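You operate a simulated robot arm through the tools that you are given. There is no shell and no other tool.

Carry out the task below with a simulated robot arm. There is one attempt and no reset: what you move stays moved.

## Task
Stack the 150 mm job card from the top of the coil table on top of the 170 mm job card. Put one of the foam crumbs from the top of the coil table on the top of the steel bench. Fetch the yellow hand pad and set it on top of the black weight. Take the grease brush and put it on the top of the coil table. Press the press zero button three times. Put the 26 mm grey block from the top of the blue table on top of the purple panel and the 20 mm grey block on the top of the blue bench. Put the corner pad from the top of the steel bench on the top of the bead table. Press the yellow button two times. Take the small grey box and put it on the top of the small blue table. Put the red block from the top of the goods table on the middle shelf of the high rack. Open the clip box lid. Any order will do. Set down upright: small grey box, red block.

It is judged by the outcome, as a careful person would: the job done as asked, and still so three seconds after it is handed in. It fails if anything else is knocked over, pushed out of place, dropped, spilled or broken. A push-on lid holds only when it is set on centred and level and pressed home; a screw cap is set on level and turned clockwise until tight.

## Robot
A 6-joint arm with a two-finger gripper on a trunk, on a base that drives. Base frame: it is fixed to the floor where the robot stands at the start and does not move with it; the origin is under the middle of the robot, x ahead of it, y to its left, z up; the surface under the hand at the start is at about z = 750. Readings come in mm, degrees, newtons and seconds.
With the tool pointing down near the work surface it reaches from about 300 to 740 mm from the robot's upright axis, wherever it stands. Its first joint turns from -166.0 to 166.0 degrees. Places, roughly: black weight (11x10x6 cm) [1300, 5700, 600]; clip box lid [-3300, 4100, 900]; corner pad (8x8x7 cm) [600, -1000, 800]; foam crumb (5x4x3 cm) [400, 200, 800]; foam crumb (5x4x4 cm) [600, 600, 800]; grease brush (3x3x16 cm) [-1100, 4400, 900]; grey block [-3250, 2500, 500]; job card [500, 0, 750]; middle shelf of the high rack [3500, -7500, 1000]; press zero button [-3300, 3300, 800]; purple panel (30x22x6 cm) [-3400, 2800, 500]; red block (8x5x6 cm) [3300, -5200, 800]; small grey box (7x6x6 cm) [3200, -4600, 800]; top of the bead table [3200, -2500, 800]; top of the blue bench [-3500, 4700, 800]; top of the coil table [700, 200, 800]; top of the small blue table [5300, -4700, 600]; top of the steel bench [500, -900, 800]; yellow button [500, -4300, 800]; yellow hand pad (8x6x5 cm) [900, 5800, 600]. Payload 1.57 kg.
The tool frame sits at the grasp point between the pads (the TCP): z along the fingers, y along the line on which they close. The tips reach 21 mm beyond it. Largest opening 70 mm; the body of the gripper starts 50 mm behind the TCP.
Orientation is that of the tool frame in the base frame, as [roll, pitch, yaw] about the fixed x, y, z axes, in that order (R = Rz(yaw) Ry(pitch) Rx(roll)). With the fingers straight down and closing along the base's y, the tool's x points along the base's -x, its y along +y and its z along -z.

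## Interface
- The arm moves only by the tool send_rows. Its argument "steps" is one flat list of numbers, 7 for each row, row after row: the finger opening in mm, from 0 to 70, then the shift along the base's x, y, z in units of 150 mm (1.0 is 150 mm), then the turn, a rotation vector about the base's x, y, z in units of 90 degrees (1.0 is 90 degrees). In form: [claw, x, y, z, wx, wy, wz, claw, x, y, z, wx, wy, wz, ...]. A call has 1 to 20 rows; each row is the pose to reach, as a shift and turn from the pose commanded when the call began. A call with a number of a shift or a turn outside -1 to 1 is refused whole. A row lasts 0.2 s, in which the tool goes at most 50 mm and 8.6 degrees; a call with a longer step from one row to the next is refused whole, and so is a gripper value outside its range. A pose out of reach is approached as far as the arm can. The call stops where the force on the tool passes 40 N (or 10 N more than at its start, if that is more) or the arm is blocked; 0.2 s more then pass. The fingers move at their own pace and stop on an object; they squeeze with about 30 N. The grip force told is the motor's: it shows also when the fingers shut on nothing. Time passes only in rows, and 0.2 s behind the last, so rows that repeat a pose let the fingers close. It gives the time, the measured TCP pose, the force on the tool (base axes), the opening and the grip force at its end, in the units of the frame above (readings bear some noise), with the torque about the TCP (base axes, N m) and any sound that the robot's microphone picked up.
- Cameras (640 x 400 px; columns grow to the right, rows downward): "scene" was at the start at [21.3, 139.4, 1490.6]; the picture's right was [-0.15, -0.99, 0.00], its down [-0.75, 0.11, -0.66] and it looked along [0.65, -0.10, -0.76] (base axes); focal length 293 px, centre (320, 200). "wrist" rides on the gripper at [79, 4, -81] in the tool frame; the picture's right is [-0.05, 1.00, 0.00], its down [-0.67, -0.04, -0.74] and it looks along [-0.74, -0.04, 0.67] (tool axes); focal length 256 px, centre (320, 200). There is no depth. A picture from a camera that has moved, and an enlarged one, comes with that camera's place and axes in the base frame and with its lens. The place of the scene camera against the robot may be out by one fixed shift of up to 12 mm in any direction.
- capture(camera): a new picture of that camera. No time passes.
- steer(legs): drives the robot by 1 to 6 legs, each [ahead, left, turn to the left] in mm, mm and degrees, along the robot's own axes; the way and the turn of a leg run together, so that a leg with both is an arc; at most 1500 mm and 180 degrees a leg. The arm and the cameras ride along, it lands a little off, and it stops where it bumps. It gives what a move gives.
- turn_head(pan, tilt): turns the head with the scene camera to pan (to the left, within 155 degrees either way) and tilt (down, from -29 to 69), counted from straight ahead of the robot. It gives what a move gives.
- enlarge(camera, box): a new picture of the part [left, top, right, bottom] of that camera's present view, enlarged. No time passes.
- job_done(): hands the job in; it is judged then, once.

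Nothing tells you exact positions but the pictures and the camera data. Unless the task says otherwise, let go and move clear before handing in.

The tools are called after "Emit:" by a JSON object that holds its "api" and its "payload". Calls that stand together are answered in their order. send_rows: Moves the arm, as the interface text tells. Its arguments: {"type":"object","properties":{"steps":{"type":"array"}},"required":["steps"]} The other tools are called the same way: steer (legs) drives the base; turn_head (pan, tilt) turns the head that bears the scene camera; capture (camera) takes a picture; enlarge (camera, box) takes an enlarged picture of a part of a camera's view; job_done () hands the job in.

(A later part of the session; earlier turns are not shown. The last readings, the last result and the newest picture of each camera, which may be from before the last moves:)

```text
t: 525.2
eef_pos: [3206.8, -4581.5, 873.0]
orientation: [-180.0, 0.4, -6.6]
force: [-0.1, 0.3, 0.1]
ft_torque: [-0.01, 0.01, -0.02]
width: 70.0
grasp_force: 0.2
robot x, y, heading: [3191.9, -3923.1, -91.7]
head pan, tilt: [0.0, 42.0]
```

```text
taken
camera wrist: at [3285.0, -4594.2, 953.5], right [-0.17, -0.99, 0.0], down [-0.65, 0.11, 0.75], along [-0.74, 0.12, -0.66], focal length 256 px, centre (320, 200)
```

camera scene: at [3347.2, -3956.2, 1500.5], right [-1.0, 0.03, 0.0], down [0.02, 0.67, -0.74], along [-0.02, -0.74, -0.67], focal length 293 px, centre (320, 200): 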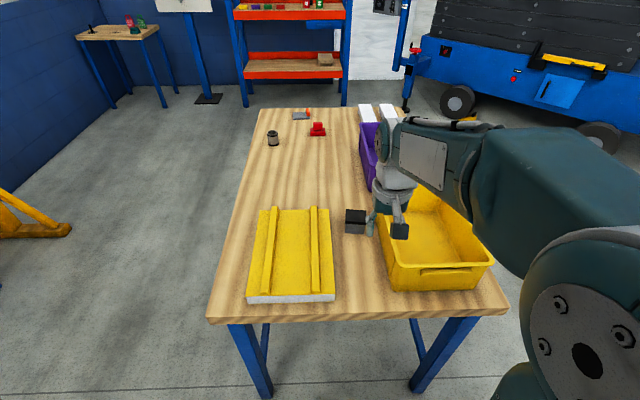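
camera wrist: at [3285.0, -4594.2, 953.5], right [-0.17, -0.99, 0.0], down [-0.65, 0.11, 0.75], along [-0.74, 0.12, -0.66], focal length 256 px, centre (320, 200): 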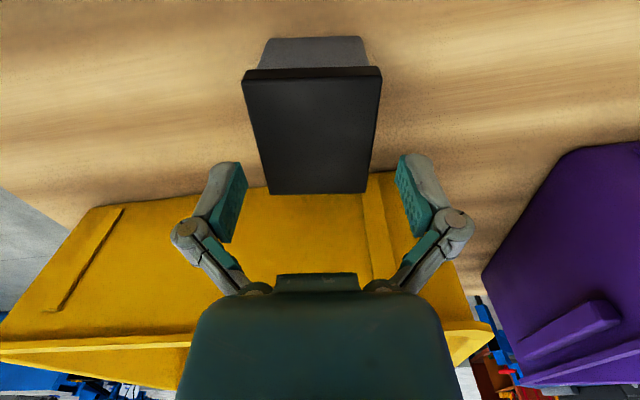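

Emit:
{"api": "send_rows", "payload": {"steps": [70, 0, 0.019, -0.1, 0, 0, -0.013, 70, 0, 0.019, -0.2, 0, 0, -0.013, 70, 0, 0.019, -0.28, 0, 0, -0.013, 70, 0, 0.019, -0.36, 0, 0, -0.013, 70, 0, 0.019, -0.36, 0, 0, -0.013]}}

Emit:
{"api": "capture", "payload": {"camera": "wrist"}}

```text
t: 526.5
eef_pos: [3208.3, -4578.4, 818.7]
orientation: [-179.8, 0.4, -7.6]
force: [0.9, -0.4, 0.1]
ft_torque: [0.01, -0.02, -0.02]
width: 70.0
grasp_force: 0.0
robot x, y, heading: [3194.8, -3922.6, -91.9]
head pan, tilt: [0.0, 42.0]
```

```text
taken
camera wrist: at [3285.7, -4592.9, 900.0], right [-0.18, -0.98, 0.0], down [-0.65, 0.12, 0.75], along [-0.74, 0.14, -0.66], focal length 256 px, centre (320, 200)
```

wrist: 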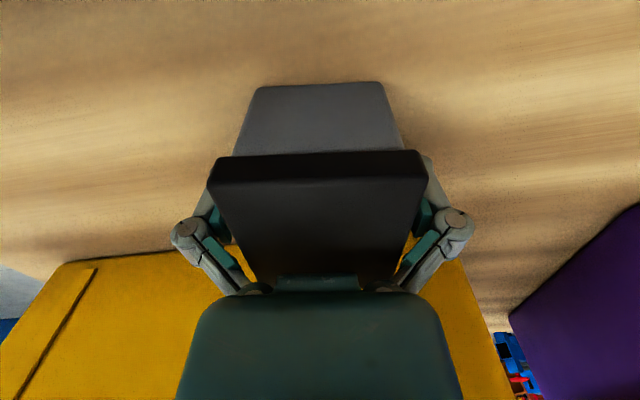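

Emit:
{"api": "send_rows", "payload": {"steps": [60, 0, 0, 0, 0, 0, 0, 50, 0, 0, 0, 0, 0, 0, 45, 0, 0, 0, 0, 0, 0, 45, 0, 0, 0, 0, 0, 0]}}

Emit:
{"api": "send_rows", "payload": {"steps": [45, 0, 0, 0.05, 0, 0, 0, 45, 0, 0, 0.15, 0, 0, 0, 45, 0, 0, 0.3, 0, 0, 0, 45, 0, 0, 0.3, 0, 0, 0]}}

Emit:
{"api": "capture", "payload": {"camera": "wrist"}}

Emit:
{"api": "enlarge", "payload": {"camera": "scene", "box": [300, 150, 420, 260]}}

```text
t: 527.5
eef_pos: [3208.0, -4578.3, 823.1]
orientation: [179.7, 0.4, -7.6]
force: [0.9, 1.0, 36.1]
ft_torque: [0.03, -0.19, 0.0]
width: 58.2
grasp_force: 29.7
robot x, y, heading: [3192.0, -3917.5, -91.8]
head pan, tilt: [0.0, 42.0]
```

```text
t: 528.5
eef_pos: [3209.0, -4576.1, 863.4]
orientation: [-179.8, 0.4, -7.7]
force: [1.0, -0.1, -0.3]
ft_torque: [-0.02, -0.01, -0.01]
width: 52.2
grasp_force: 29.9
robot x, y, heading: [3185.1, -3921.1, -91.7]
head pan, tilt: [0.0, 42.0]
```

```text
taken
camera wrist: at [3286.2, -4591.9, 944.5], right [-0.18, -0.98, 0.0], down [-0.65, 0.12, 0.75], along [-0.74, 0.14, -0.66], focal length 256 px, centre (320, 200)
```

wrist: 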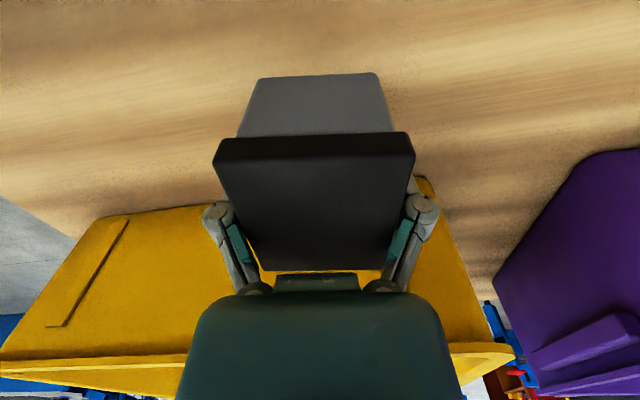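

```text
3.64 times, centred on (360, 205) of scene
camera zoom: at [3347.9, -3957.7, 1500.5], right [-1.0, 0.03, 0.0], down [0.02, 0.67, -0.74], along [-0.02, -0.74, -0.67], focal length 1065 px, centre (174, 182)
```

zoom: 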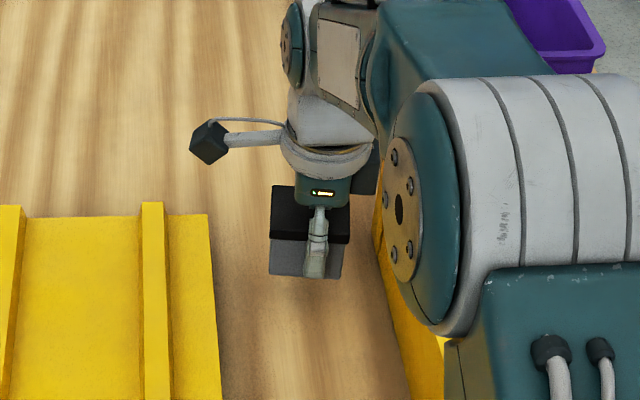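

Emit:
{"api": "send_rows", "payload": {"steps": [45, 0.05, 0, 0.3, 0, 0, 0, 45, 0.05, 0, 0.6, 0, 0, 0, 45, 0.05, 0.1, 0.9, 0, 0, 0, 45, 0.05, 0.3, 1, 0, 0, 0]}}

Emit:
{"api": "send_rows", "payload": {"steps": [45, 0, 0.25, 0.1, 0, 0, 0.05, 45, 0, 0.5, 0.2, 0, 0, 0.07, 45, 0, 0.75, 0.3, 0, 0, 0.07, 45, 0, 1, 0.4, 0, 0, 0.07]}}

Emit:
{"api": "capture", "payload": {"camera": "wrist"}}

Emit:
{"api": "capture", "payload": {"camera": "scene"}}

```text
t: 529.5
eef_pos: [3214.9, -4532.6, 1015.0]
orientation: [-179.8, 0.4, -7.6]
force: [0.5, -0.3, -1.5]
ft_torque: [0.02, 0.02, -0.01]
width: 52.2
grasp_force: 30.0
robot x, y, heading: [3190.0, -3921.8, -91.8]
head pan, tilt: [0.0, 42.0]
```

```text
t: 530.5
eef_pos: [3214.5, -4379.3, 1074.5]
orientation: [-179.8, 0.3, -1.3]
force: [0.2, 0.1, -1.4]
ft_torque: [0.04, 0.01, 0.01]
width: 52.0
grasp_force: 30.1
robot x, y, heading: [3193.5, -3925.2, -91.6]
head pan, tilt: [0.0, 42.0]
```

```text
taken
camera wrist: at [3294.2, -4386.4, 1155.6], right [-0.08, -1.0, 0.0], down [-0.66, 0.05, 0.75], along [-0.75, 0.06, -0.66], focal length 256 px, centre (320, 200)
```

wrist: 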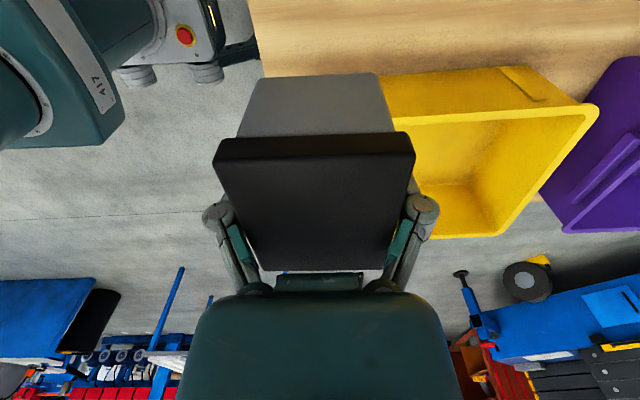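

```text
taken
camera scene: at [3347.8, -3956.4, 1500.5], right [-1.0, 0.03, 0.0], down [0.02, 0.67, -0.74], along [-0.02, -0.74, -0.67], focal length 293 px, centre (320, 200)
```

scene: 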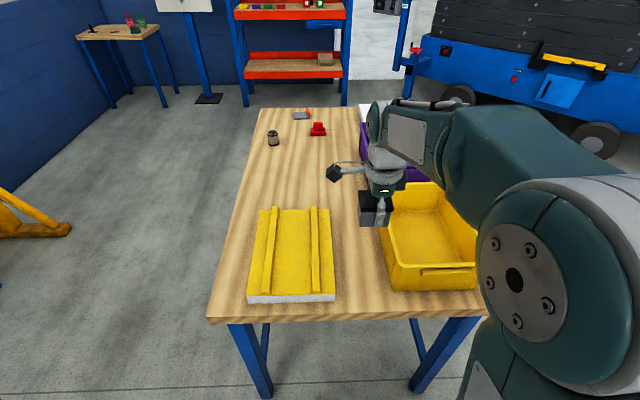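

The box is held by its body. I drive east to the small blue table at about (5280,-4670), approaching from the west.

Emit:
{"api": "steer", "payload": {"legs": [[0, 0, 91.7], [1450, 0, 0], [0, -750, 0]]}}

Emit:
{"api": "turn_head", "payload": {"pan": 0, "tilt": 38}}

Emit:
{"api": "capture", "payload": {"camera": "scene"}}

Emit:
{"api": "capture", "payload": {"camera": "wrist"}}

```text
t: 545.1
eef_pos: [5097.6, -4572.7, 1074.1]
orientation: [-179.9, 0.5, 92.4]
force: [-0.4, 0.9, -0.5]
ft_torque: [0.02, 0.01, 0.0]
width: 52.0
grasp_force: 30.0
robot x, y, heading: [4641.4, -4629.3, 1.8]
head pan, tilt: [0.0, 42.0]
```

```text
t: 545.8
eef_pos: [5097.1, -4573.9, 1073.8]
orientation: [-179.9, 0.5, 92.5]
force: [-0.3, -0.7, -0.5]
ft_torque: [-0.01, 0.01, 0.03]
width: 52.3
grasp_force: 30.1
robot x, y, heading: [4639.8, -4626.7, 1.8]
head pan, tilt: [0.0, 38.0]
```

```text
taken
camera scene: at [4667.2, -4475.0, 1506.3], right [0.03, -1.0, 0.0], down [-0.62, -0.02, -0.79], along [0.79, 0.03, -0.62], focal length 293 px, centre (320, 200)
```

scene: 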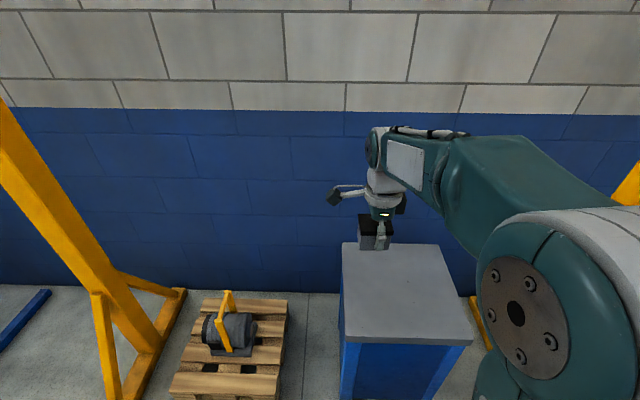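

```text
taken
camera wrist: at [5097.7, -4493.7, 1155.6], right [1.0, -0.01, 0.0], down [-0.01, -0.66, 0.75], along [-0.01, -0.75, -0.66], focal length 256 px, centre (320, 200)
```

wrist: 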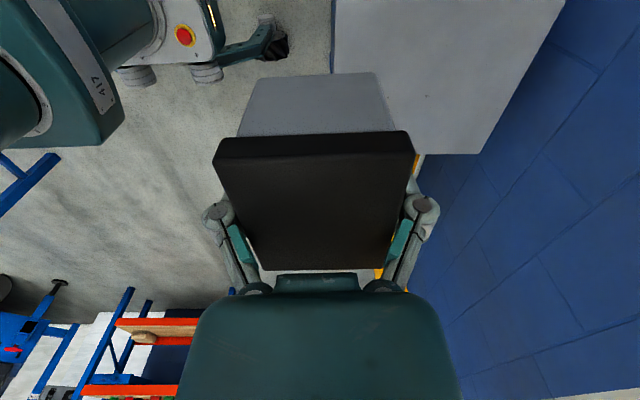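

Emit:
{"api": "steer", "payload": {"legs": [[90, -70, -1.8]]}}

Emit:
{"api": "send_rows", "payload": {"steps": [45, 0.1, -0.1, -0.2, 0, 0, 0, 45, 0.2, -0.2, -0.4, 0, 0, 0, 45, 0.3, -0.3, -0.6, 0, 0, 0, 45, 0.4, -0.4, -0.8, 0, 0, 0, 45, 0.5, -0.4, -1, 0, 0, 0]}}

Emit:
{"api": "send_rows", "payload": {"steps": [45, 0, 0, -0.25, 0, 0, 0, 45, 0, 0, -0.5, 0, 0, 0, 45, 0, 0, -0.75, 0, 0, 0, 45, 0, 0, -1, 0, 0, 0]}}

Emit:
{"api": "capture", "payload": {"camera": "wrist"}}

Emit:
{"api": "capture", "payload": {"camera": "scene"}}

```text
t: 547.0
eef_pos: [5189.0, -4647.5, 1073.4]
orientation: [-179.9, 0.6, 90.8]
force: [-0.3, -0.6, -1.0]
ft_torque: [-0.01, -0.02, 0.0]
width: 51.9
grasp_force: 30.5
robot x, y, heading: [4729.5, -4694.2, 0.2]
head pan, tilt: [0.0, 38.0]
```

```text
t: 548.2
eef_pos: [5263.0, -4716.8, 927.1]
orientation: [-179.8, 0.2, 90.9]
force: [0.1, 0.2, -0.9]
ft_torque: [-0.02, 0.0, 0.0]
width: 52.1
grasp_force: 29.5
robot x, y, heading: [4726.9, -4692.9, -0.0]
head pan, tilt: [0.0, 38.0]
```

```text
t: 549.2
eef_pos: [5264.5, -4714.4, 776.4]
orientation: [-180.0, 0.2, 90.8]
force: [0.3, 0.4, -1.4]
ft_torque: [-0.01, -0.01, -0.01]
width: 52.0
grasp_force: 29.6
robot x, y, heading: [4730.4, -4695.2, 0.2]
head pan, tilt: [0.0, 38.0]
```

```text
taken
camera wrist: at [5267.5, -4635.6, 858.0], right [1.0, -0.04, 0.0], down [-0.03, -0.66, 0.75], along [-0.03, -0.75, -0.66], focal length 256 px, centre (320, 200)
```

wrist: 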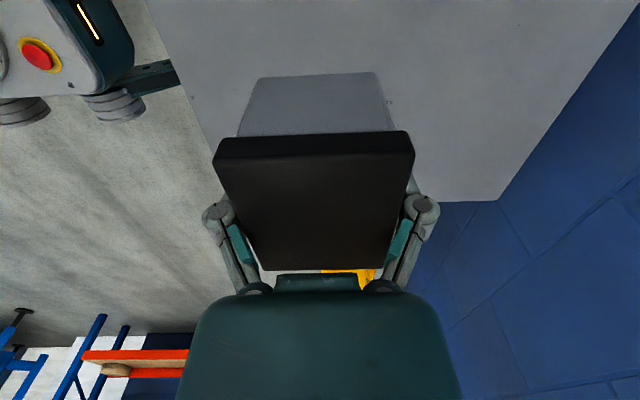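

```text
taken
camera scene: at [4762.9, -4540.6, 1506.3], right [0.0, -1.0, 0.0], down [-0.62, 0.0, -0.79], along [0.79, 0.0, -0.62], focal length 293 px, centre (320, 200)
```

scene: 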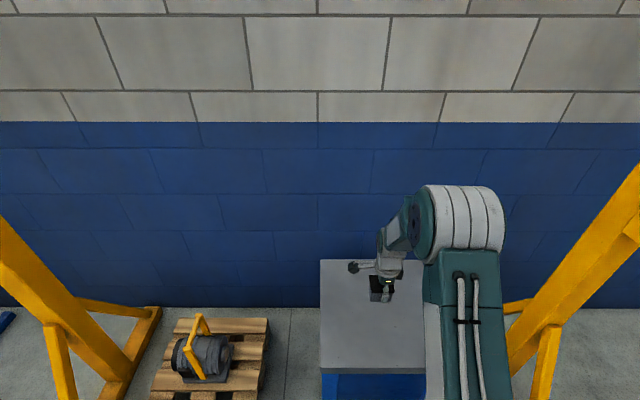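

Emit:
{"api": "send_rows", "payload": {"steps": [45, 0, 0, -0.2, 0, 0, 0, 45, 0, 0, -0.4, 0, 0, 0, 45, 0, 0, -0.55, 0, 0, 0, 45, 0, 0, -0.6, 0, 0, 0, 45, 0, 0, -0.64, 0, 0, 0, 45, 0, 0, -0.67, 0, 0, 0, 45, 0, 0, -0.7, 0, 0, 0, 45, 0, 0, -0.73, 0, 0, 0, 45, 0, 0, -0.76, 0, 0, 0]}}

Emit:
{"api": "capture", "payload": {"camera": "wrist"}}

```text
t: 551.2
eef_pos: [5262.8, -4716.4, 660.4]
orientation: [-179.9, 0.1, 90.8]
force: [-0.6, 0.6, -0.6]
ft_torque: [-0.01, 0.02, 0.0]
width: 51.9
grasp_force: 30.1
robot x, y, heading: [4729.7, -4695.4, -0.1]
head pan, tilt: [0.0, 38.0]
```

```text
taken
camera wrist: at [5265.5, -4636.9, 742.1], right [1.0, -0.04, 0.0], down [-0.02, -0.66, 0.75], along [-0.03, -0.75, -0.67], focal length 256 px, centre (320, 200)
```

wrist: 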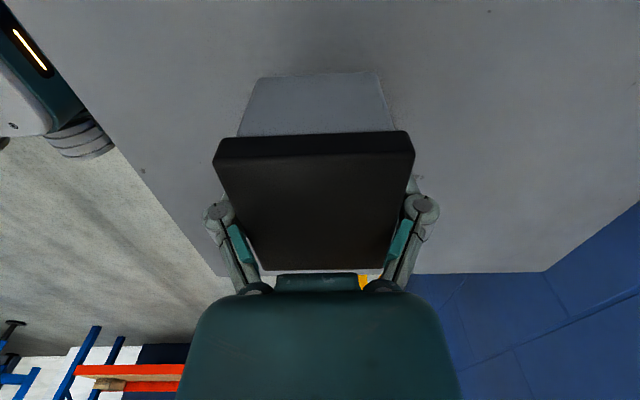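

Emit:
{"api": "send_rows", "payload": {"steps": [45, 0, 0, -0.03, 0, 0, 0, 45, 0, 0, -0.06, 0, 0, 0, 45, 0, 0, -0.09, 0, 0, 0, 45, 0, 0, -0.12, 0, 0, 0, 45, 0, 0, -0.15, 0, 0, 0, 45, 0, 0, -0.18, 0, 0, 0, 45, 0, 0, -0.21, 0, 0, 0]}}

```text
t: 552.8
eef_pos: [5262.9, -4717.1, 628.5]
orientation: [-179.9, 0.2, 90.8]
force: [-0.7, 0.5, -0.8]
ft_torque: [0.02, 0.0, 0.0]
width: 51.8
grasp_force: 29.6
robot x, y, heading: [4730.6, -4692.5, 0.3]
head pan, tilt: [0.0, 38.0]
```

Emit:
{"api": "send_rows", "payload": {"steps": [45, 0, 0, -0.03, 0, 0, 0, 45, 0, 0, -0.06, 0, 0, 0, 45, 0, 0, -0.09, 0, 0, 0, 45, 0, 0, -0.12, 0, 0, 0, 45, 0, 0, -0.15, 0, 0, 0, 45, 0, 0, -0.18, 0, 0, 0]}}

Emit:
{"api": "capture", "payload": {"camera": "wrist"}}

Emit:
{"api": "enlarge", "payload": {"camera": "scene", "box": [310, 240, 450, 380]}}

```text
t: 553.3
eef_pos: [5264.9, -4716.4, 627.3]
orientation: [-180.0, 0.2, 90.8]
force: [-6.2, 0.4, 15.8]
ft_torque: [0.0, -0.18, -0.01]
width: 52.3
grasp_force: 30.3
robot x, y, heading: [4733.5, -4688.0, 0.1]
head pan, tilt: [0.0, 38.0]
stopped in row 2: the force on the tool passed its limit at 48 N (the readings are from after the stop); the commanded pose is now the measured one
```

```text
taken
camera wrist: at [5267.6, -4636.8, 708.2], right [1.0, -0.04, 0.0], down [-0.03, -0.66, 0.75], along [-0.03, -0.75, -0.66], focal length 256 px, centre (320, 200)
```

wrist: 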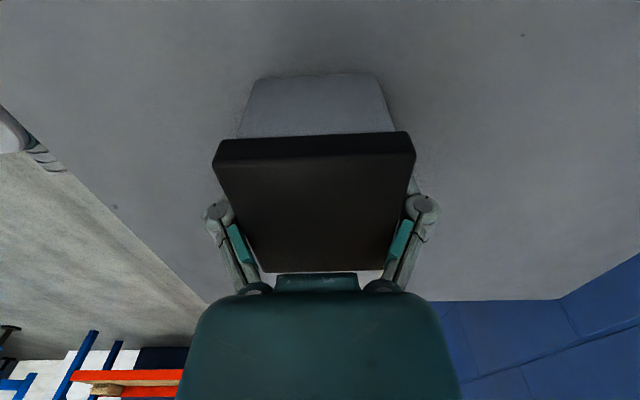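

```text
2.86 times, centred on (380, 310) of scene
camera zoom: at [4761.7, -4541.7, 1506.5], right [0.0, -1.0, 0.0], down [-0.62, 0.0, -0.79], along [0.79, 0.0, -0.62], focal length 837 px, centre (149, -114)
```

zoom: 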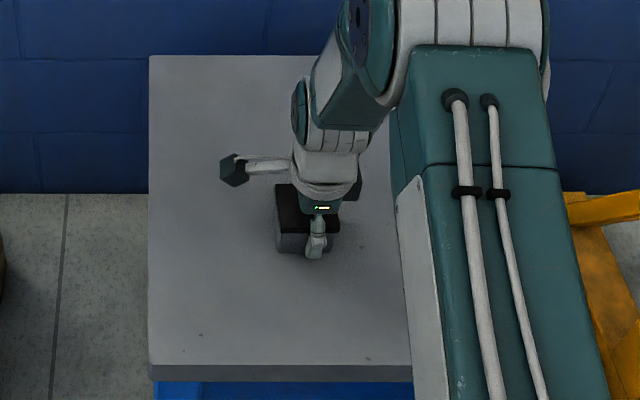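

Down on the table. I open fully (the lid overhangs the body a little) and rise slowly.

Emit:
{"api": "send_rows", "payload": {"steps": [55, 0, 0, 0.005, 0, 0, 0, 62, 0, 0, 0.005, 0, 0, 0, 70, 0, 0, 0.005, 0, 0, 0, 70, 0, 0, 0.005, 0, 0, 0, 70, 0, 0, 0.005, 0, 0, 0]}}

Emit:
{"api": "capture", "payload": {"camera": "wrist"}}

```text
t: 554.5
eef_pos: [5267.0, -4716.4, 626.7]
orientation: [180.0, 0.2, 90.8]
force: [0.2, 0.1, -1.1]
ft_torque: [0.0, 0.0, -0.02]
width: 69.7
grasp_force: 0.1
robot x, y, heading: [4732.9, -4693.9, 0.1]
head pan, tilt: [0.0, 38.0]
```

```text
taken
camera wrist: at [5267.5, -4636.6, 708.0], right [1.0, -0.04, 0.0], down [-0.03, -0.66, 0.75], along [-0.03, -0.75, -0.67], focal length 256 px, centre (320, 200)
```

wrist: 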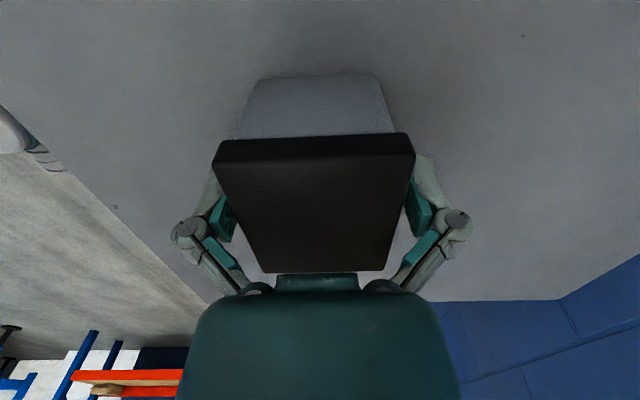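

Emit:
{"api": "send_rows", "payload": {"steps": [70, 0, 0, 0.05, 0, 0, 0, 70, 0, 0, 0.1, 0, 0, 0, 70, 0, 0, 0.18, 0, 0, 0, 70, 0, 0, 0.3, 0, 0, 0, 70, 0, 0, 0.5, 0, 0, 0, 70, 0, 0, 0.75, 0, 0, 0, 70, 0, 0, 1, 0, 0, 0]}}

Emit:
{"api": "capture", "payload": {"camera": "wrist"}}

Emit:
{"api": "enlarge", "payload": {"camera": "scene", "box": [310, 240, 450, 380]}}

```text
t: 556.1
eef_pos: [5262.8, -4717.9, 776.8]
orientation: [-180.0, 0.2, 90.7]
force: [-0.2, -0.7, 0.4]
ft_torque: [0.0, -0.01, 0.01]
width: 69.9
grasp_force: 0.1
robot x, y, heading: [4735.4, -4694.5, 0.3]
head pan, tilt: [0.0, 38.0]
```

```text
taken
camera wrist: at [5265.9, -4637.6, 858.3], right [1.0, -0.04, 0.0], down [-0.03, -0.66, 0.75], along [-0.03, -0.75, -0.67], focal length 256 px, centre (320, 200)
```

wrist: 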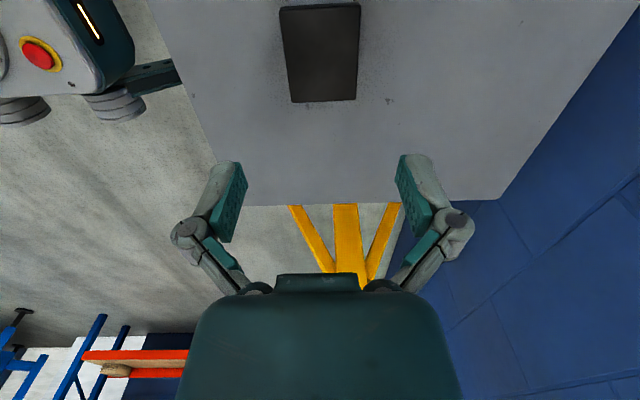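

```text
2.86 times, centred on (380, 310) of scene
camera zoom: at [4763.0, -4541.7, 1506.4], right [0.0, -1.0, 0.0], down [-0.62, 0.0, -0.79], along [0.79, 0.0, -0.62], focal length 837 px, centre (149, -114)
```

zoom: 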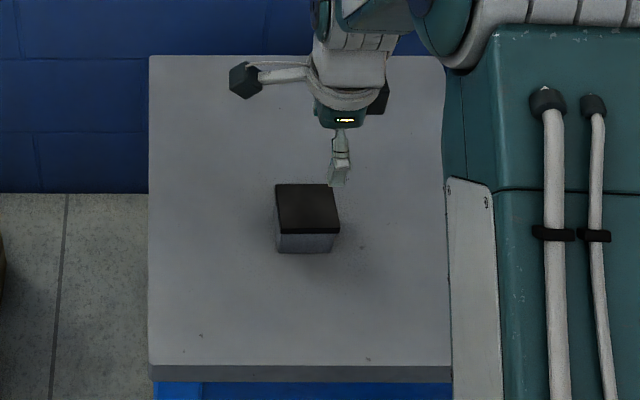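

The grey box stands upright on the small blue table. Next is the red block; I fold the arm and drive to the goods table's east side.

Emit:
{"api": "send_rows", "payload": {"steps": [60, -0.1, 0, 0.2, 0, 0, 0.09, 60, -0.2, 0, 0.4, 0, 0, 0.18, 60, -0.35, 0, 0.6, 0, 0, 0.27, 60, -0.5, 0, 0.8, 0, 0, 0.36, 60, -0.65, 0, 1, 0, 0, 0.45, 60, -0.8, 0.05, 1, 0, 0, 0.54, 60, -0.8, 0.1, 1, 0, 0, 0.63, 60, -0.8, 0.15, 1, 0, 0, 0.72, 60, -0.8, 0.15, 1, 0, 0, 0.81, 60, -0.8, 0.15, 1, 0, 0, 0.9, 60, -0.8, 0.15, 1, 0, 0, 0.985]}}

Emit:
{"api": "send_rows", "payload": {"steps": [60, 0, 0, 0.25, 0, 0, 0, 60, 0, 0, 0.5, 0, 0, 0, 60, 0, 0, 0.75, 0, 0, 0, 60, 0, 0, 0.85, 0, 0, 0]}}

Emit:
{"api": "steer", "payload": {"legs": [[-700, 0, 0], [0, -490, 0], [0, 0, 179]]}}

Emit:
{"api": "turn_head", "payload": {"pan": 0, "tilt": 38}}

Emit:
{"api": "capture", "payload": {"camera": "scene"}}

Emit:
{"api": "capture", "payload": {"camera": "wrist"}}

```text
t: 558.5
eef_pos: [5145.5, -4692.4, 926.9]
orientation: [-180.0, 0.0, 179.6]
force: [-0.1, 0.5, -0.1]
ft_torque: [0.0, 0.0, 0.0]
width: 60.2
grasp_force: 0.0
robot x, y, heading: [4730.7, -4690.8, 0.1]
head pan, tilt: [0.0, 38.0]
```

```text
t: 559.5
eef_pos: [5144.3, -4694.2, 1052.8]
orientation: [-179.9, 0.1, 179.4]
force: [-0.4, 0.3, -0.9]
ft_torque: [-0.02, 0.02, 0.0]
width: 60.2
grasp_force: 0.0
robot x, y, heading: [4731.1, -4692.0, 0.1]
head pan, tilt: [0.0, 38.0]
```

```text
t: 573.2
eef_pos: [3610.2, -5176.4, 1052.7]
orientation: [180.0, 0.1, -1.7]
force: [-0.4, 0.9, 0.3]
ft_torque: [-0.01, -0.01, 0.0]
width: 59.8
grasp_force: 0.1
robot x, y, heading: [4024.3, -5184.6, 178.9]
head pan, tilt: [0.0, 38.0]
```

```text
t: 573.8
eef_pos: [3610.5, -5175.7, 1053.4]
orientation: [179.9, 0.0, -1.8]
force: [0.4, -0.1, 0.2]
ft_torque: [0.02, 0.01, 0.04]
width: 60.2
grasp_force: 0.1
robot x, y, heading: [4023.1, -5187.5, 179.0]
head pan, tilt: [0.0, 38.0]
```

```text
taken
camera scene: at [3996.5, -5343.2, 1506.4], right [0.02, 1.0, 0.0], down [0.62, -0.01, -0.79], along [-0.79, 0.01, -0.62], focal length 293 px, centre (320, 200)
```

scene: 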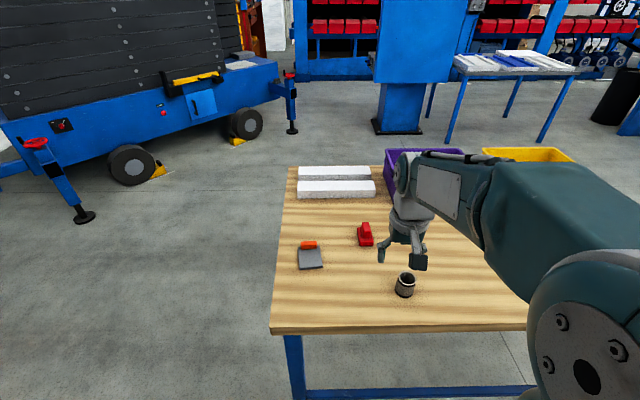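

```text
taken
camera wrist: at [3689.5, -5182.3, 1134.8], right [-0.08, -1.0, 0.0], down [-0.66, 0.06, 0.75], along [-0.74, 0.06, -0.67], focal length 256 px, centre (320, 200)
```

wrist: 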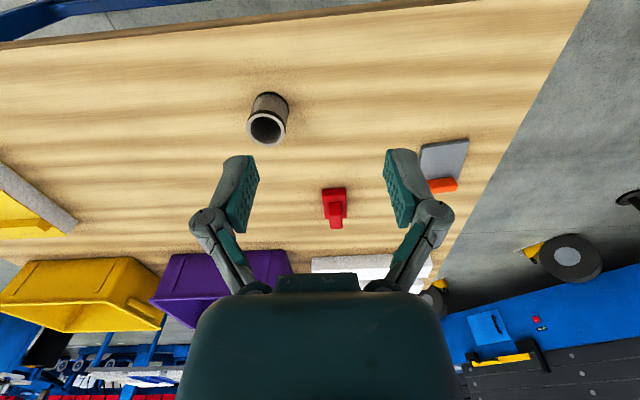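

Emit:
{"api": "steer", "payload": {"legs": [[65, 0, 0]]}}

Emit:
{"api": "send_rows", "payload": {"steps": [60, -0.25, 0, -0.1, 0, 0, 0, 60, -0.5, 0, -0.2, 0, 0, 0, 60, -0.75, 0, -0.3, 0, 0, 0, 60, -1, -0.01, -0.45, 0, 0, 0, 60, -1, -0.02, -0.6, 0, 0, 0]}}

Emit:
{"api": "capture", "payload": {"camera": "wrist"}}

Emit:
{"api": "enlarge", "payload": {"camera": "scene", "box": [280, 190, 440, 310]}}

```text
t: 574.8
eef_pos: [3546.0, -5175.5, 1053.6]
orientation: [180.0, 0.0, -1.8]
force: [-0.2, -0.1, 0.6]
ft_torque: [0.05, 0.03, 0.0]
width: 60.0
grasp_force: 0.1
robot x, y, heading: [3958.5, -5183.4, 178.9]
head pan, tilt: [0.0, 38.0]
```

```text
t: 576.0
eef_pos: [3397.1, -5178.6, 964.4]
orientation: [-179.9, 0.1, -1.9]
force: [-0.3, 0.1, -0.7]
ft_torque: [0.0, 0.0, -0.02]
width: 59.9
grasp_force: 0.2
robot x, y, heading: [3959.0, -5184.1, 179.0]
head pan, tilt: [0.0, 38.0]
```

```text
taken
camera wrist: at [3475.4, -5184.1, 1045.5], right [-0.08, -1.0, 0.0], down [-0.66, 0.06, 0.75], along [-0.74, 0.06, -0.67], focal length 256 px, centre (320, 200)
```

wrist: 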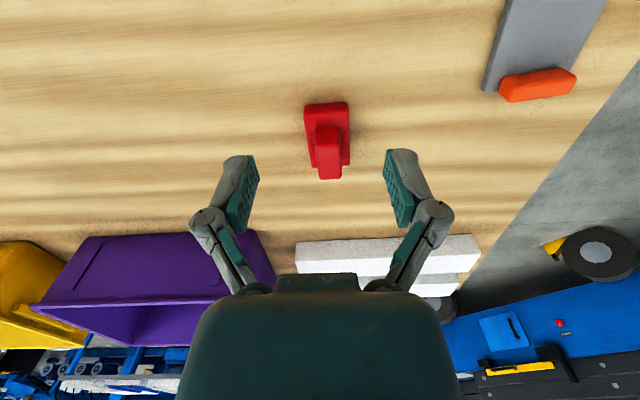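

```text
3.33 times, centred on (360, 250) of scene
camera zoom: at [3931.6, -5342.1, 1506.4], right [0.02, 1.0, 0.0], down [0.62, -0.01, -0.79], along [-0.79, 0.01, -0.62], focal length 977 px, centre (187, 33)
```

zoom: 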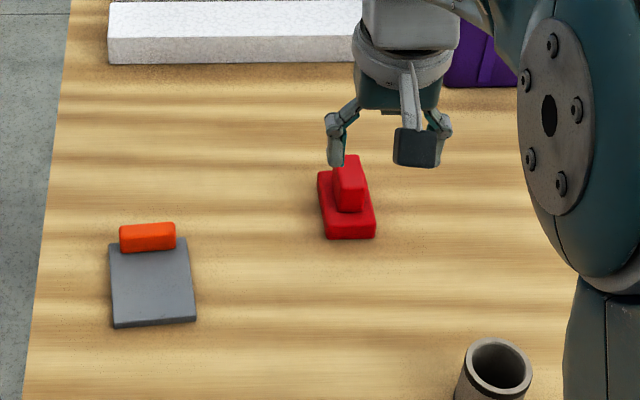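

Emit:
{"api": "send_rows", "payload": {"steps": [60, -0.2, -0.01, -0.1, 0, 0, 0, 60, -0.4, -0.015, -0.2, 0, 0, 0, 60, -0.44, -0.015, -0.4, 0, 0, 0, 60, -0.44, -0.015, -0.4, 0, 0, 0]}}

Emit:
{"api": "capture", "payload": {"camera": "wrist"}}

```text
t: 577.0
eef_pos: [3332.1, -5180.6, 902.7]
orientation: [179.9, 0.2, -1.7]
force: [0.4, -1.2, -0.2]
ft_torque: [-0.03, -0.01, -0.01]
width: 60.0
grasp_force: 0.0
robot x, y, heading: [3961.3, -5184.9, 179.0]
head pan, tilt: [0.0, 38.0]
```

```text
taken
camera wrist: at [3409.6, -5187.3, 984.4], right [-0.08, -1.0, 0.0], down [-0.66, 0.06, 0.75], along [-0.74, 0.06, -0.67], focal length 256 px, centre (320, 200)
```

wrist: 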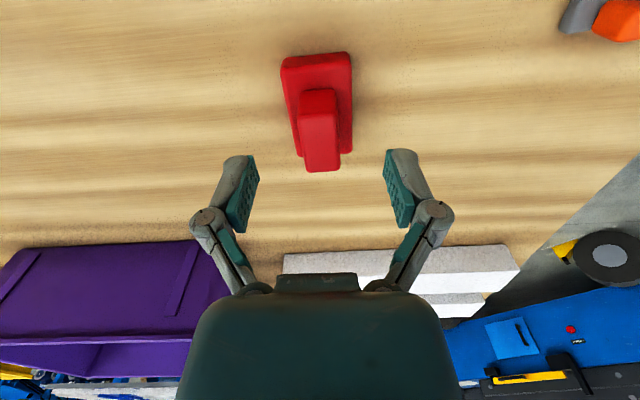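

Emit:
{"api": "send_rows", "payload": {"steps": [45, -0.08, 0, 0, 0, 0, 0, 42, -0.147, 0, -0.1, 0, 0, 0, 42, -0.147, 0, -0.2, 0, 0, 0, 42, -0.147, 0, -0.3, 0, 0, 0, 42, -0.147, 0, -0.3, 0, 0, 0]}}

Emit:
{"api": "capture", "payload": {"camera": "wrist"}}

```text
t: 578.2
eef_pos: [3308.4, -5179.5, 860.0]
orientation: [-180.0, 0.1, -1.9]
force: [-0.1, 0.7, 0.0]
ft_torque: [-0.01, 0.02, -0.01]
width: 41.8
grasp_force: 0.0
robot x, y, heading: [3958.7, -5185.6, 178.9]
head pan, tilt: [0.0, 38.0]
```

```text
taken
camera wrist: at [3387.6, -5186.7, 940.5], right [-0.08, -1.0, 0.0], down [-0.66, 0.06, 0.75], along [-0.74, 0.06, -0.67], focal length 256 px, centre (320, 200)
```

wrist: 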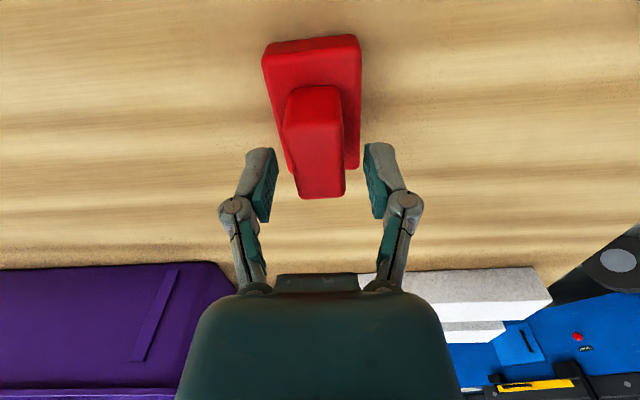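

Emit:
{"api": "send_rows", "payload": {"steps": [42, 0, 0.01, -0.05, 0, 0, 0, 42, 0, 0.01, -0.1, 0, 0, 0, 42, 0, 0.01, -0.13, 0, 0, 0, 42, 0, 0.01, -0.16, 0, 0, 0, 42, 0, 0.01, -0.19, 0, 0, 0, 42, 0, 0.01, -0.22, 0, 0, 0]}}

Emit:
{"api": "capture", "payload": {"camera": "wrist"}}

```text
t: 579.6
eef_pos: [3307.8, -5178.7, 828.2]
orientation: [180.0, 0.5, -1.7]
force: [-2.0, -6.3, 30.8]
ft_torque: [-0.07, 0.0, 0.26]
width: 53.1
grasp_force: 30.3
robot x, y, heading: [3960.0, -5188.2, 179.0]
head pan, tilt: [0.0, 38.0]
```

```text
taken
camera wrist: at [3387.4, -5185.7, 908.8], right [-0.08, -1.0, 0.0], down [-0.66, 0.06, 0.75], along [-0.75, 0.06, -0.66], focal length 256 px, centre (320, 200)
```

wrist: 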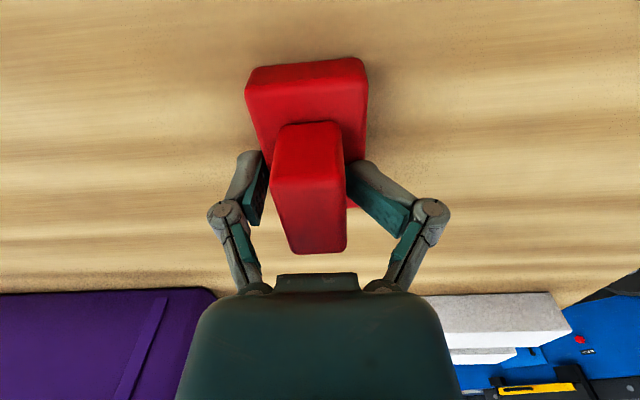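

Emit:
{"api": "send_rows", "payload": {"steps": [45, 0, 0.01, 0.03, 0, 0, 0, 42, 0, 0.015, 0.055, 0, 0, 0, 30, 0, 0.015, 0.055, 0, 0, 0, 15, 0, 0.015, 0.055, 0, 0, 0, 5, 0, 0.015, 0.055, 0, 0, 0, 5, 0, 0.015, 0.055, 0, 0, 0]}}

Emit:
{"api": "capture", "payload": {"camera": "wrist"}}

```text
t: 581.0
eef_pos: [3309.2, -5174.8, 833.7]
orientation: [-180.0, 0.2, -1.9]
force: [4.7, 5.7, 19.2]
ft_torque: [-0.31, -0.44, 0.12]
width: 47.4
grasp_force: 29.9
robot x, y, heading: [3959.3, -5181.2, 179.3]
head pan, tilt: [0.0, 38.0]
```

```text
taken
camera wrist: at [3388.0, -5181.5, 915.6], right [-0.08, -1.0, 0.0], down [-0.66, 0.06, 0.75], along [-0.74, 0.06, -0.66], focal length 256 px, centre (320, 200)
```

wrist: 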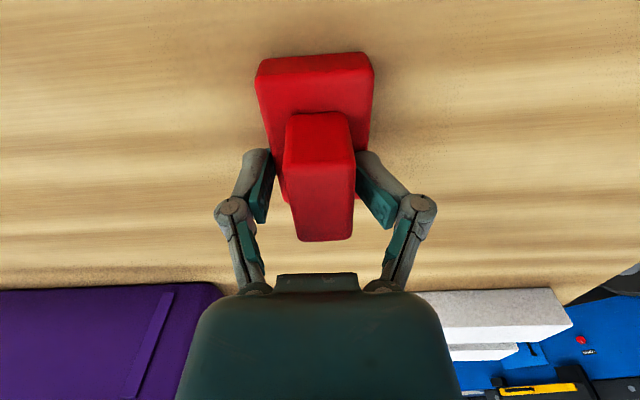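

Emit:
{"api": "send_rows", "payload": {"steps": [55, 0, 0, 0.05, 0, 0, 0, 64, 0, 0, 0.1, 0, 0, 0, 64, 0, 0, 0.1, 0, 0, 0]}}

Emit:
{"api": "capture", "payload": {"camera": "wrist"}}

```text
t: 581.8
eef_pos: [3308.6, -5176.5, 847.1]
orientation: [-180.0, 0.0, -1.7]
force: [0.2, -0.4, 0.5]
ft_torque: [-0.03, -0.02, 0.02]
width: 64.3
grasp_force: 0.3
robot x, y, heading: [3956.6, -5180.5, 179.0]
head pan, tilt: [0.0, 38.0]
```

```text
taken
camera wrist: at [3387.9, -5183.3, 929.0], right [-0.08, -1.0, 0.0], down [-0.66, 0.06, 0.75], along [-0.74, 0.06, -0.67], focal length 256 px, centre (320, 200)
```

wrist: 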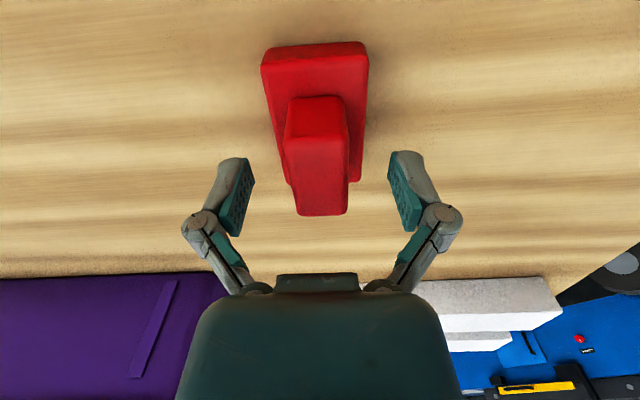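

Emit:
{"api": "send_rows", "payload": {"steps": [64, 0, 0, -0.06, 0, 0, 0, 64, 0, 0, -0.11, 0, 0, 0, 64, 0, 0, -0.15, 0, 0, 0, 55, 0, 0, -0.15, 0, 0, 0, 45, 0, 0, -0.15, 0, 0, 0, 38, 0, 0, -0.15, 0, 0, 0, 38, 0, 0, -0.15, 0, 0, 0]}}

Emit:
{"api": "capture", "payload": {"camera": "wrist"}}

```text
t: 583.4
eef_pos: [3309.4, -5175.2, 826.4]
orientation: [-180.0, 0.2, -1.8]
force: [-0.2, -0.3, 2.0]
ft_torque: [-0.02, 0.01, 0.03]
width: 44.7
grasp_force: 30.3
robot x, y, heading: [3962.4, -5181.5, 178.7]
head pan, tilt: [0.0, 38.0]
```

```text
taken
camera wrist: at [3388.4, -5182.5, 907.7], right [-0.08, -1.0, 0.0], down [-0.66, 0.06, 0.75], along [-0.74, 0.06, -0.67], focal length 256 px, centre (320, 200)
```

wrist: 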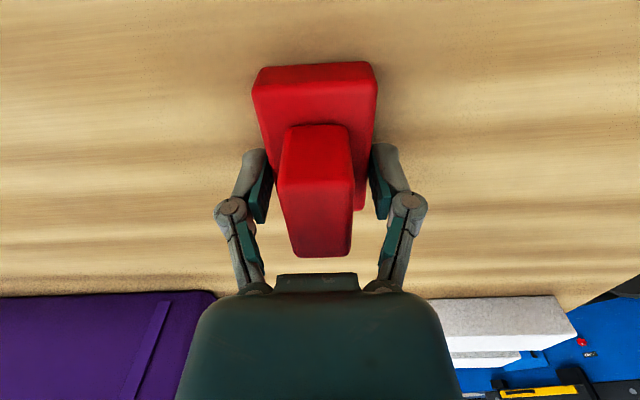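

Emit:
{"api": "send_rows", "payload": {"steps": [38, 0, 0, 0.05, 0, 0, 0, 38, 0, 0, 0.2, 0, 0, 0, 38, 0, 0, 0.45, 0, 0, 0, 38, 0, 0, 0.75, 0, 0, 0, 38, 0.1, 0, 1, 0, 0, 0]}}

Emit:
{"api": "send_rows", "payload": {"steps": [38, 0.3, 0, 0.2, 0, 0, 0, 38, 0.6, 0, 0.35, 0, 0, 0, 38, 0.9, 0, 0.5, 0, 0, 0, 38, 1, 0, 0.7, 0, 0, 0, 38, 1, 0, 0.9, 0, 0, 0]}}

Emit:
{"api": "capture", "payload": {"camera": "wrist"}}

Emit:
{"api": "turn_head", "payload": {"pan": 70, "tilt": 15}}

Emit:
{"api": "capture", "payload": {"camera": "scene"}}

```text
t: 584.6
eef_pos: [3325.6, -5177.5, 979.3]
orientation: [-180.0, -0.1, -1.7]
force: [0.1, 0.1, -3.1]
ft_torque: [-0.01, -0.04, 0.0]
width: 44.6
grasp_force: 30.1
robot x, y, heading: [3960.1, -5184.7, 179.1]
head pan, tilt: [0.0, 38.0]
```

```text
refused: row 1 steps farther than a row can; nothing moved
```

```text
taken
camera wrist: at [3403.5, -5183.6, 1061.4], right [-0.08, -1.0, 0.0], down [-0.66, 0.06, 0.74], along [-0.74, 0.06, -0.67], focal length 256 px, centre (320, 200)
```

wrist: 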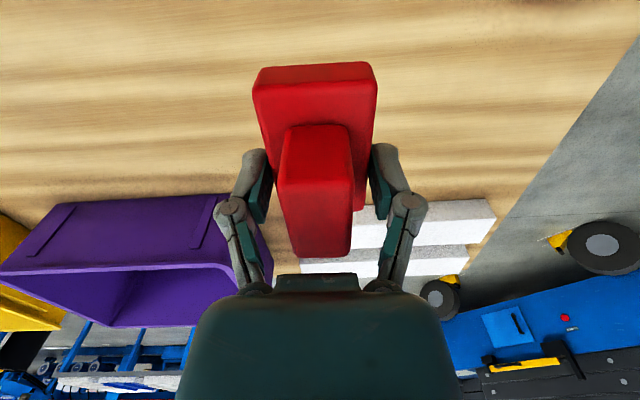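

```text
t: 586.0
eef_pos: [3323.9, -5176.5, 980.0]
orientation: [-180.0, 0.1, -1.8]
force: [0.4, -0.4, -2.2]
ft_torque: [0.01, -0.02, 0.01]
width: 44.9
grasp_force: 29.9
robot x, y, heading: [3958.2, -5182.0, 178.9]
head pan, tilt: [70.0, 15.0]
```

```text
taken
camera scene: at [3983.9, -5430.8, 1543.0], right [-0.93, 0.36, 0.0], down [0.09, 0.24, -0.97], along [-0.35, -0.9, -0.26], focal length 293 px, centre (320, 200)
```

scene: 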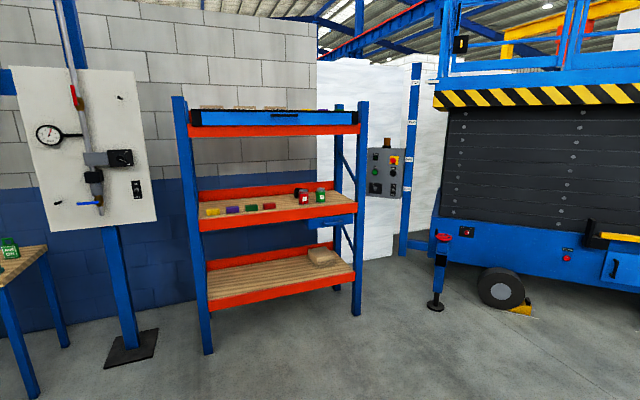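

The red block is held level. The rack's front is at y≈-7277; its middle shelf is at z≈975 with a free gap around x≈3500. I fold the arm and drive there.

Emit:
{"api": "send_rows", "payload": {"steps": [38, 0.2, 0, 0.1, 0, 0, 0, 38, 0.4, 0, 0.25, 0, 0, 0, 38, 0.6, 0, 0.4, 0, 0, 0, 38, 0.8, 0, 0.55, 0, 0, 0, 38, 1, 0, 0.7, 0, 0, 0]}}

Emit:
{"api": "send_rows", "payload": {"steps": [38, 0.2, 0, 0, 0, 0, 0, 38, 0.4, 0, 0, 0, 0, 0]}}

Emit:
{"api": "steer", "payload": {"legs": [[0, 0, 91], [1350, 0, 0], [0, -430, 0]]}}

Emit:
{"api": "turn_head", "payload": {"pan": 0, "tilt": 25}}

Emit:
{"api": "capture", "payload": {"camera": "scene"}}

Emit:
{"api": "capture", "payload": {"camera": "wrist"}}

```text
t: 587.2
eef_pos: [3475.6, -5176.0, 1080.1]
orientation: [-179.9, -0.1, -1.8]
force: [-0.7, 0.3, -3.2]
ft_torque: [0.01, -0.02, 0.04]
width: 44.7
grasp_force: 30.1
robot x, y, heading: [3961.5, -5183.5, 178.6]
head pan, tilt: [70.0, 15.0]
```

```text
t: 587.8
eef_pos: [3535.2, -5175.8, 1078.8]
orientation: [180.0, 0.0, -1.7]
force: [-0.3, 0.4, -1.4]
ft_torque: [-0.03, 0.02, -0.04]
width: 45.0
grasp_force: 30.6
robot x, y, heading: [3959.9, -5183.3, 179.0]
head pan, tilt: [70.0, 15.0]
```

```text
t: 600.6
eef_pos: [3559.6, -6953.9, 1078.1]
orientation: [-179.8, 0.2, 90.9]
force: [0.1, -1.0, -2.7]
ft_torque: [-0.02, 0.01, 0.0]
width: 44.7
grasp_force: 29.7
robot x, y, heading: [3546.4, -6527.3, -88.3]
head pan, tilt: [70.0, 15.0]
```

```text
t: 602.0
eef_pos: [3556.6, -6952.7, 1079.6]
orientation: [180.0, 0.2, 90.9]
force: [0.0, 0.5, -1.4]
ft_torque: [-0.01, -0.03, 0.02]
width: 44.6
grasp_force: 30.1
robot x, y, heading: [3541.9, -6531.2, -88.2]
head pan, tilt: [0.0, 25.0]
```

```text
taken
camera scene: at [3705.3, -6561.2, 1526.7], right [-1.0, -0.03, 0.0], down [-0.01, 0.42, -0.91], along [0.03, -0.91, -0.42], focal length 293 px, centre (320, 200)
```

scene: 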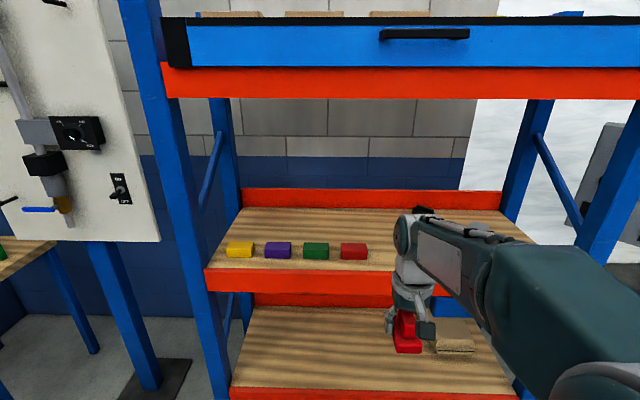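

```text
taken
camera wrist: at [3559.2, -6874.2, 1160.1], right [1.0, -0.04, 0.0], down [-0.03, -0.67, 0.75], along [-0.03, -0.75, -0.67], focal length 256 px, centre (320, 200)
```

wrist: 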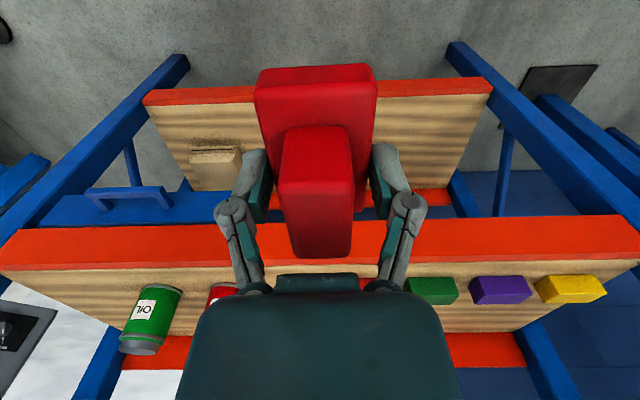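

Emit:
{"api": "steer", "payload": {"legs": [[230, -40, -1.8]]}}

Emit:
{"api": "turn_head", "payload": {"pan": 10, "tilt": 35}}

Emit:
{"api": "capture", "payload": {"camera": "scene"}}

Emit:
{"api": "capture", "payload": {"camera": "wrist"}}

```text
t: 603.7
eef_pos: [3508.6, -7188.9, 1077.9]
orientation: [180.0, 0.1, 89.2]
force: [0.1, -0.9, -1.9]
ft_torque: [-0.02, -0.01, 0.0]
width: 44.7
grasp_force: 30.2
robot x, y, heading: [3509.1, -6763.0, -90.0]
head pan, tilt: [0.0, 25.0]
```

```text
t: 604.5
eef_pos: [3506.7, -7189.8, 1079.5]
orientation: [179.9, 0.0, 89.3]
force: [0.3, 0.7, -1.3]
ft_torque: [-0.02, -0.03, 0.01]
width: 44.4
grasp_force: 29.9
robot x, y, heading: [3509.4, -6764.2, -90.0]
head pan, tilt: [10.0, 35.0]
```

```text
taken
camera scene: at [3682.2, -6795.8, 1511.0], right [-0.98, -0.17, 0.0], down [-0.1, 0.57, -0.82], along [0.14, -0.81, -0.57], focal length 293 px, centre (320, 200)
```

scene: 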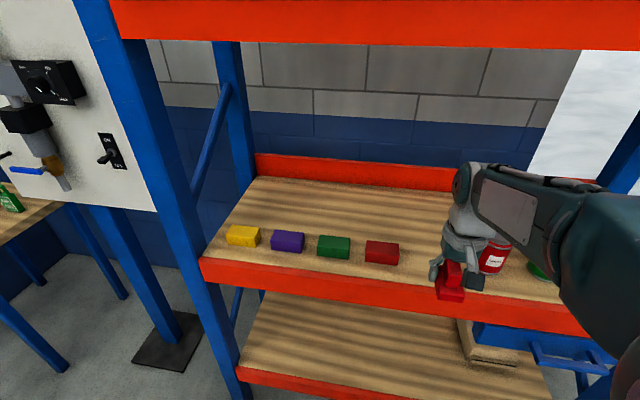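

```text
taken
camera wrist: at [3511.6, -7109.9, 1160.0], right [1.0, -0.07, 0.0], down [-0.05, -0.66, 0.75], along [-0.05, -0.74, -0.67], focal length 256 px, centre (320, 200)
```

wrist: 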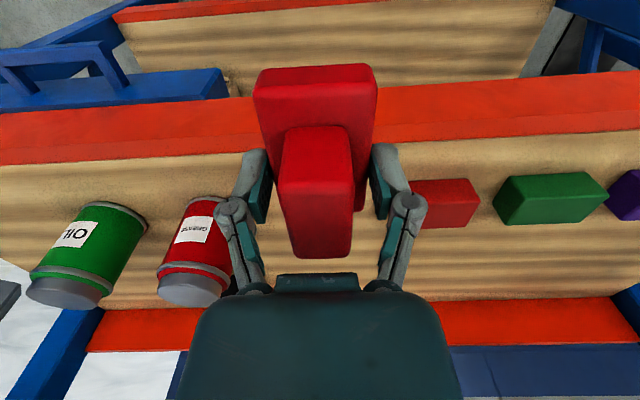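

Emit:
{"api": "send_rows", "payload": {"steps": [38, 0, -0.25, 0, 0, 0, 0, 38, 0, -0.5, 0, 0, 0, 0, 38, 0, -0.75, 0, 0, 0, 0, 38, 0, -0.9, 0, 0, 0, 0, 38, 0, -0.9, -0.1, 0, 0, 0, 38, 0, -0.9, -0.2, 0, 0, 0, 38, 0, -0.9, -0.3, 0, 0, 0, 38, 0, -0.9, -0.3, 0, 0, 0]}}

Emit:
{"api": "capture", "payload": {"camera": "wrist"}}

Emit:
{"api": "enlarge", "payload": {"camera": "scene", "box": [330, 160, 560, 320]}}

```text
t: 606.3
eef_pos: [3507.9, -7323.3, 1033.4]
orientation: [179.9, 0.1, 89.2]
force: [0.5, 0.5, -2.8]
ft_torque: [-0.03, -0.04, 0.02]
width: 44.6
grasp_force: 30.0
robot x, y, heading: [3506.7, -6767.6, -90.0]
head pan, tilt: [10.0, 35.0]
```

```text
taken
camera wrist: at [3512.2, -7244.4, 1114.2], right [1.0, -0.07, 0.0], down [-0.05, -0.66, 0.75], along [-0.05, -0.74, -0.67], focal length 256 px, centre (320, 200)
```

wrist: 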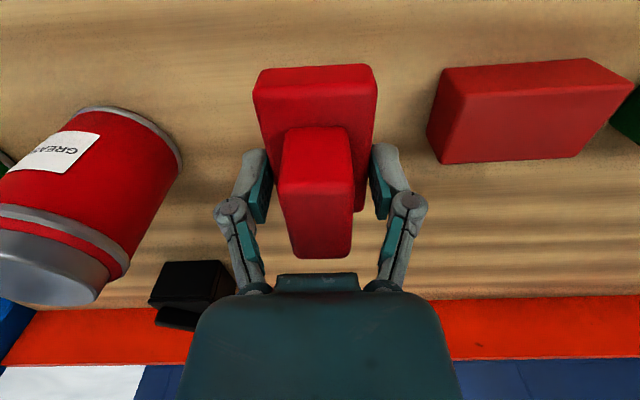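

```text
2.50 times, centred on (445, 240) of scene
camera zoom: at [3682.1, -6796.6, 1511.0], right [-0.98, -0.17, 0.0], down [-0.1, 0.57, -0.82], along [0.14, -0.81, -0.57], focal length 732 px, centre (8, 100)
```

zoom: 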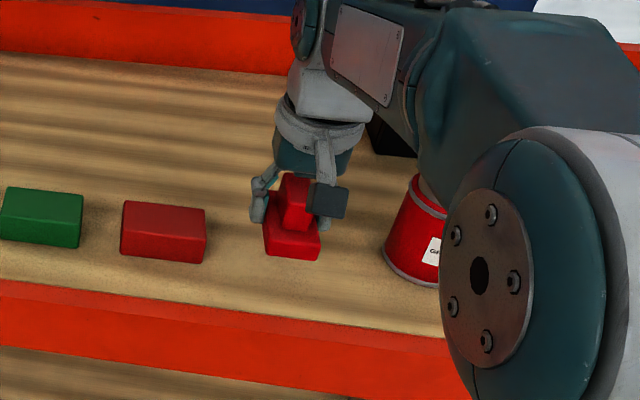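

Emit:
{"api": "send_rows", "payload": {"steps": [38, 0, 0, -0.05, 0, 0, 0, 38, 0, 0, -0.09, 0, 0, 0, 38, 0, 0, -0.12, 0, 0, 0, 38, 0, 0, -0.15, 0, 0, 0, 38, 0, 0, -0.18, 0, 0, 0, 38, 0, 0, -0.21, 0, 0, 0]}}

Emit:
{"api": "capture", "payload": {"camera": "wrist"}}

```text
t: 607.7
eef_pos: [3507.2, -7324.0, 1003.0]
orientation: [179.9, 0.2, 89.1]
force: [-0.3, -0.1, -2.3]
ft_torque: [-0.01, 0.0, 0.04]
width: 44.4
grasp_force: 30.8
robot x, y, heading: [3506.4, -6762.6, -90.2]
head pan, tilt: [10.0, 35.0]
```

```text
taken
camera wrist: at [3511.8, -7244.7, 1083.8], right [1.0, -0.07, 0.0], down [-0.05, -0.66, 0.75], along [-0.05, -0.74, -0.67], focal length 256 px, centre (320, 200)
```

wrist: 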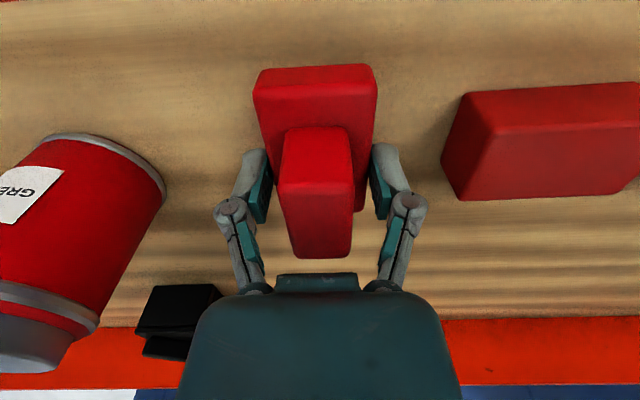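

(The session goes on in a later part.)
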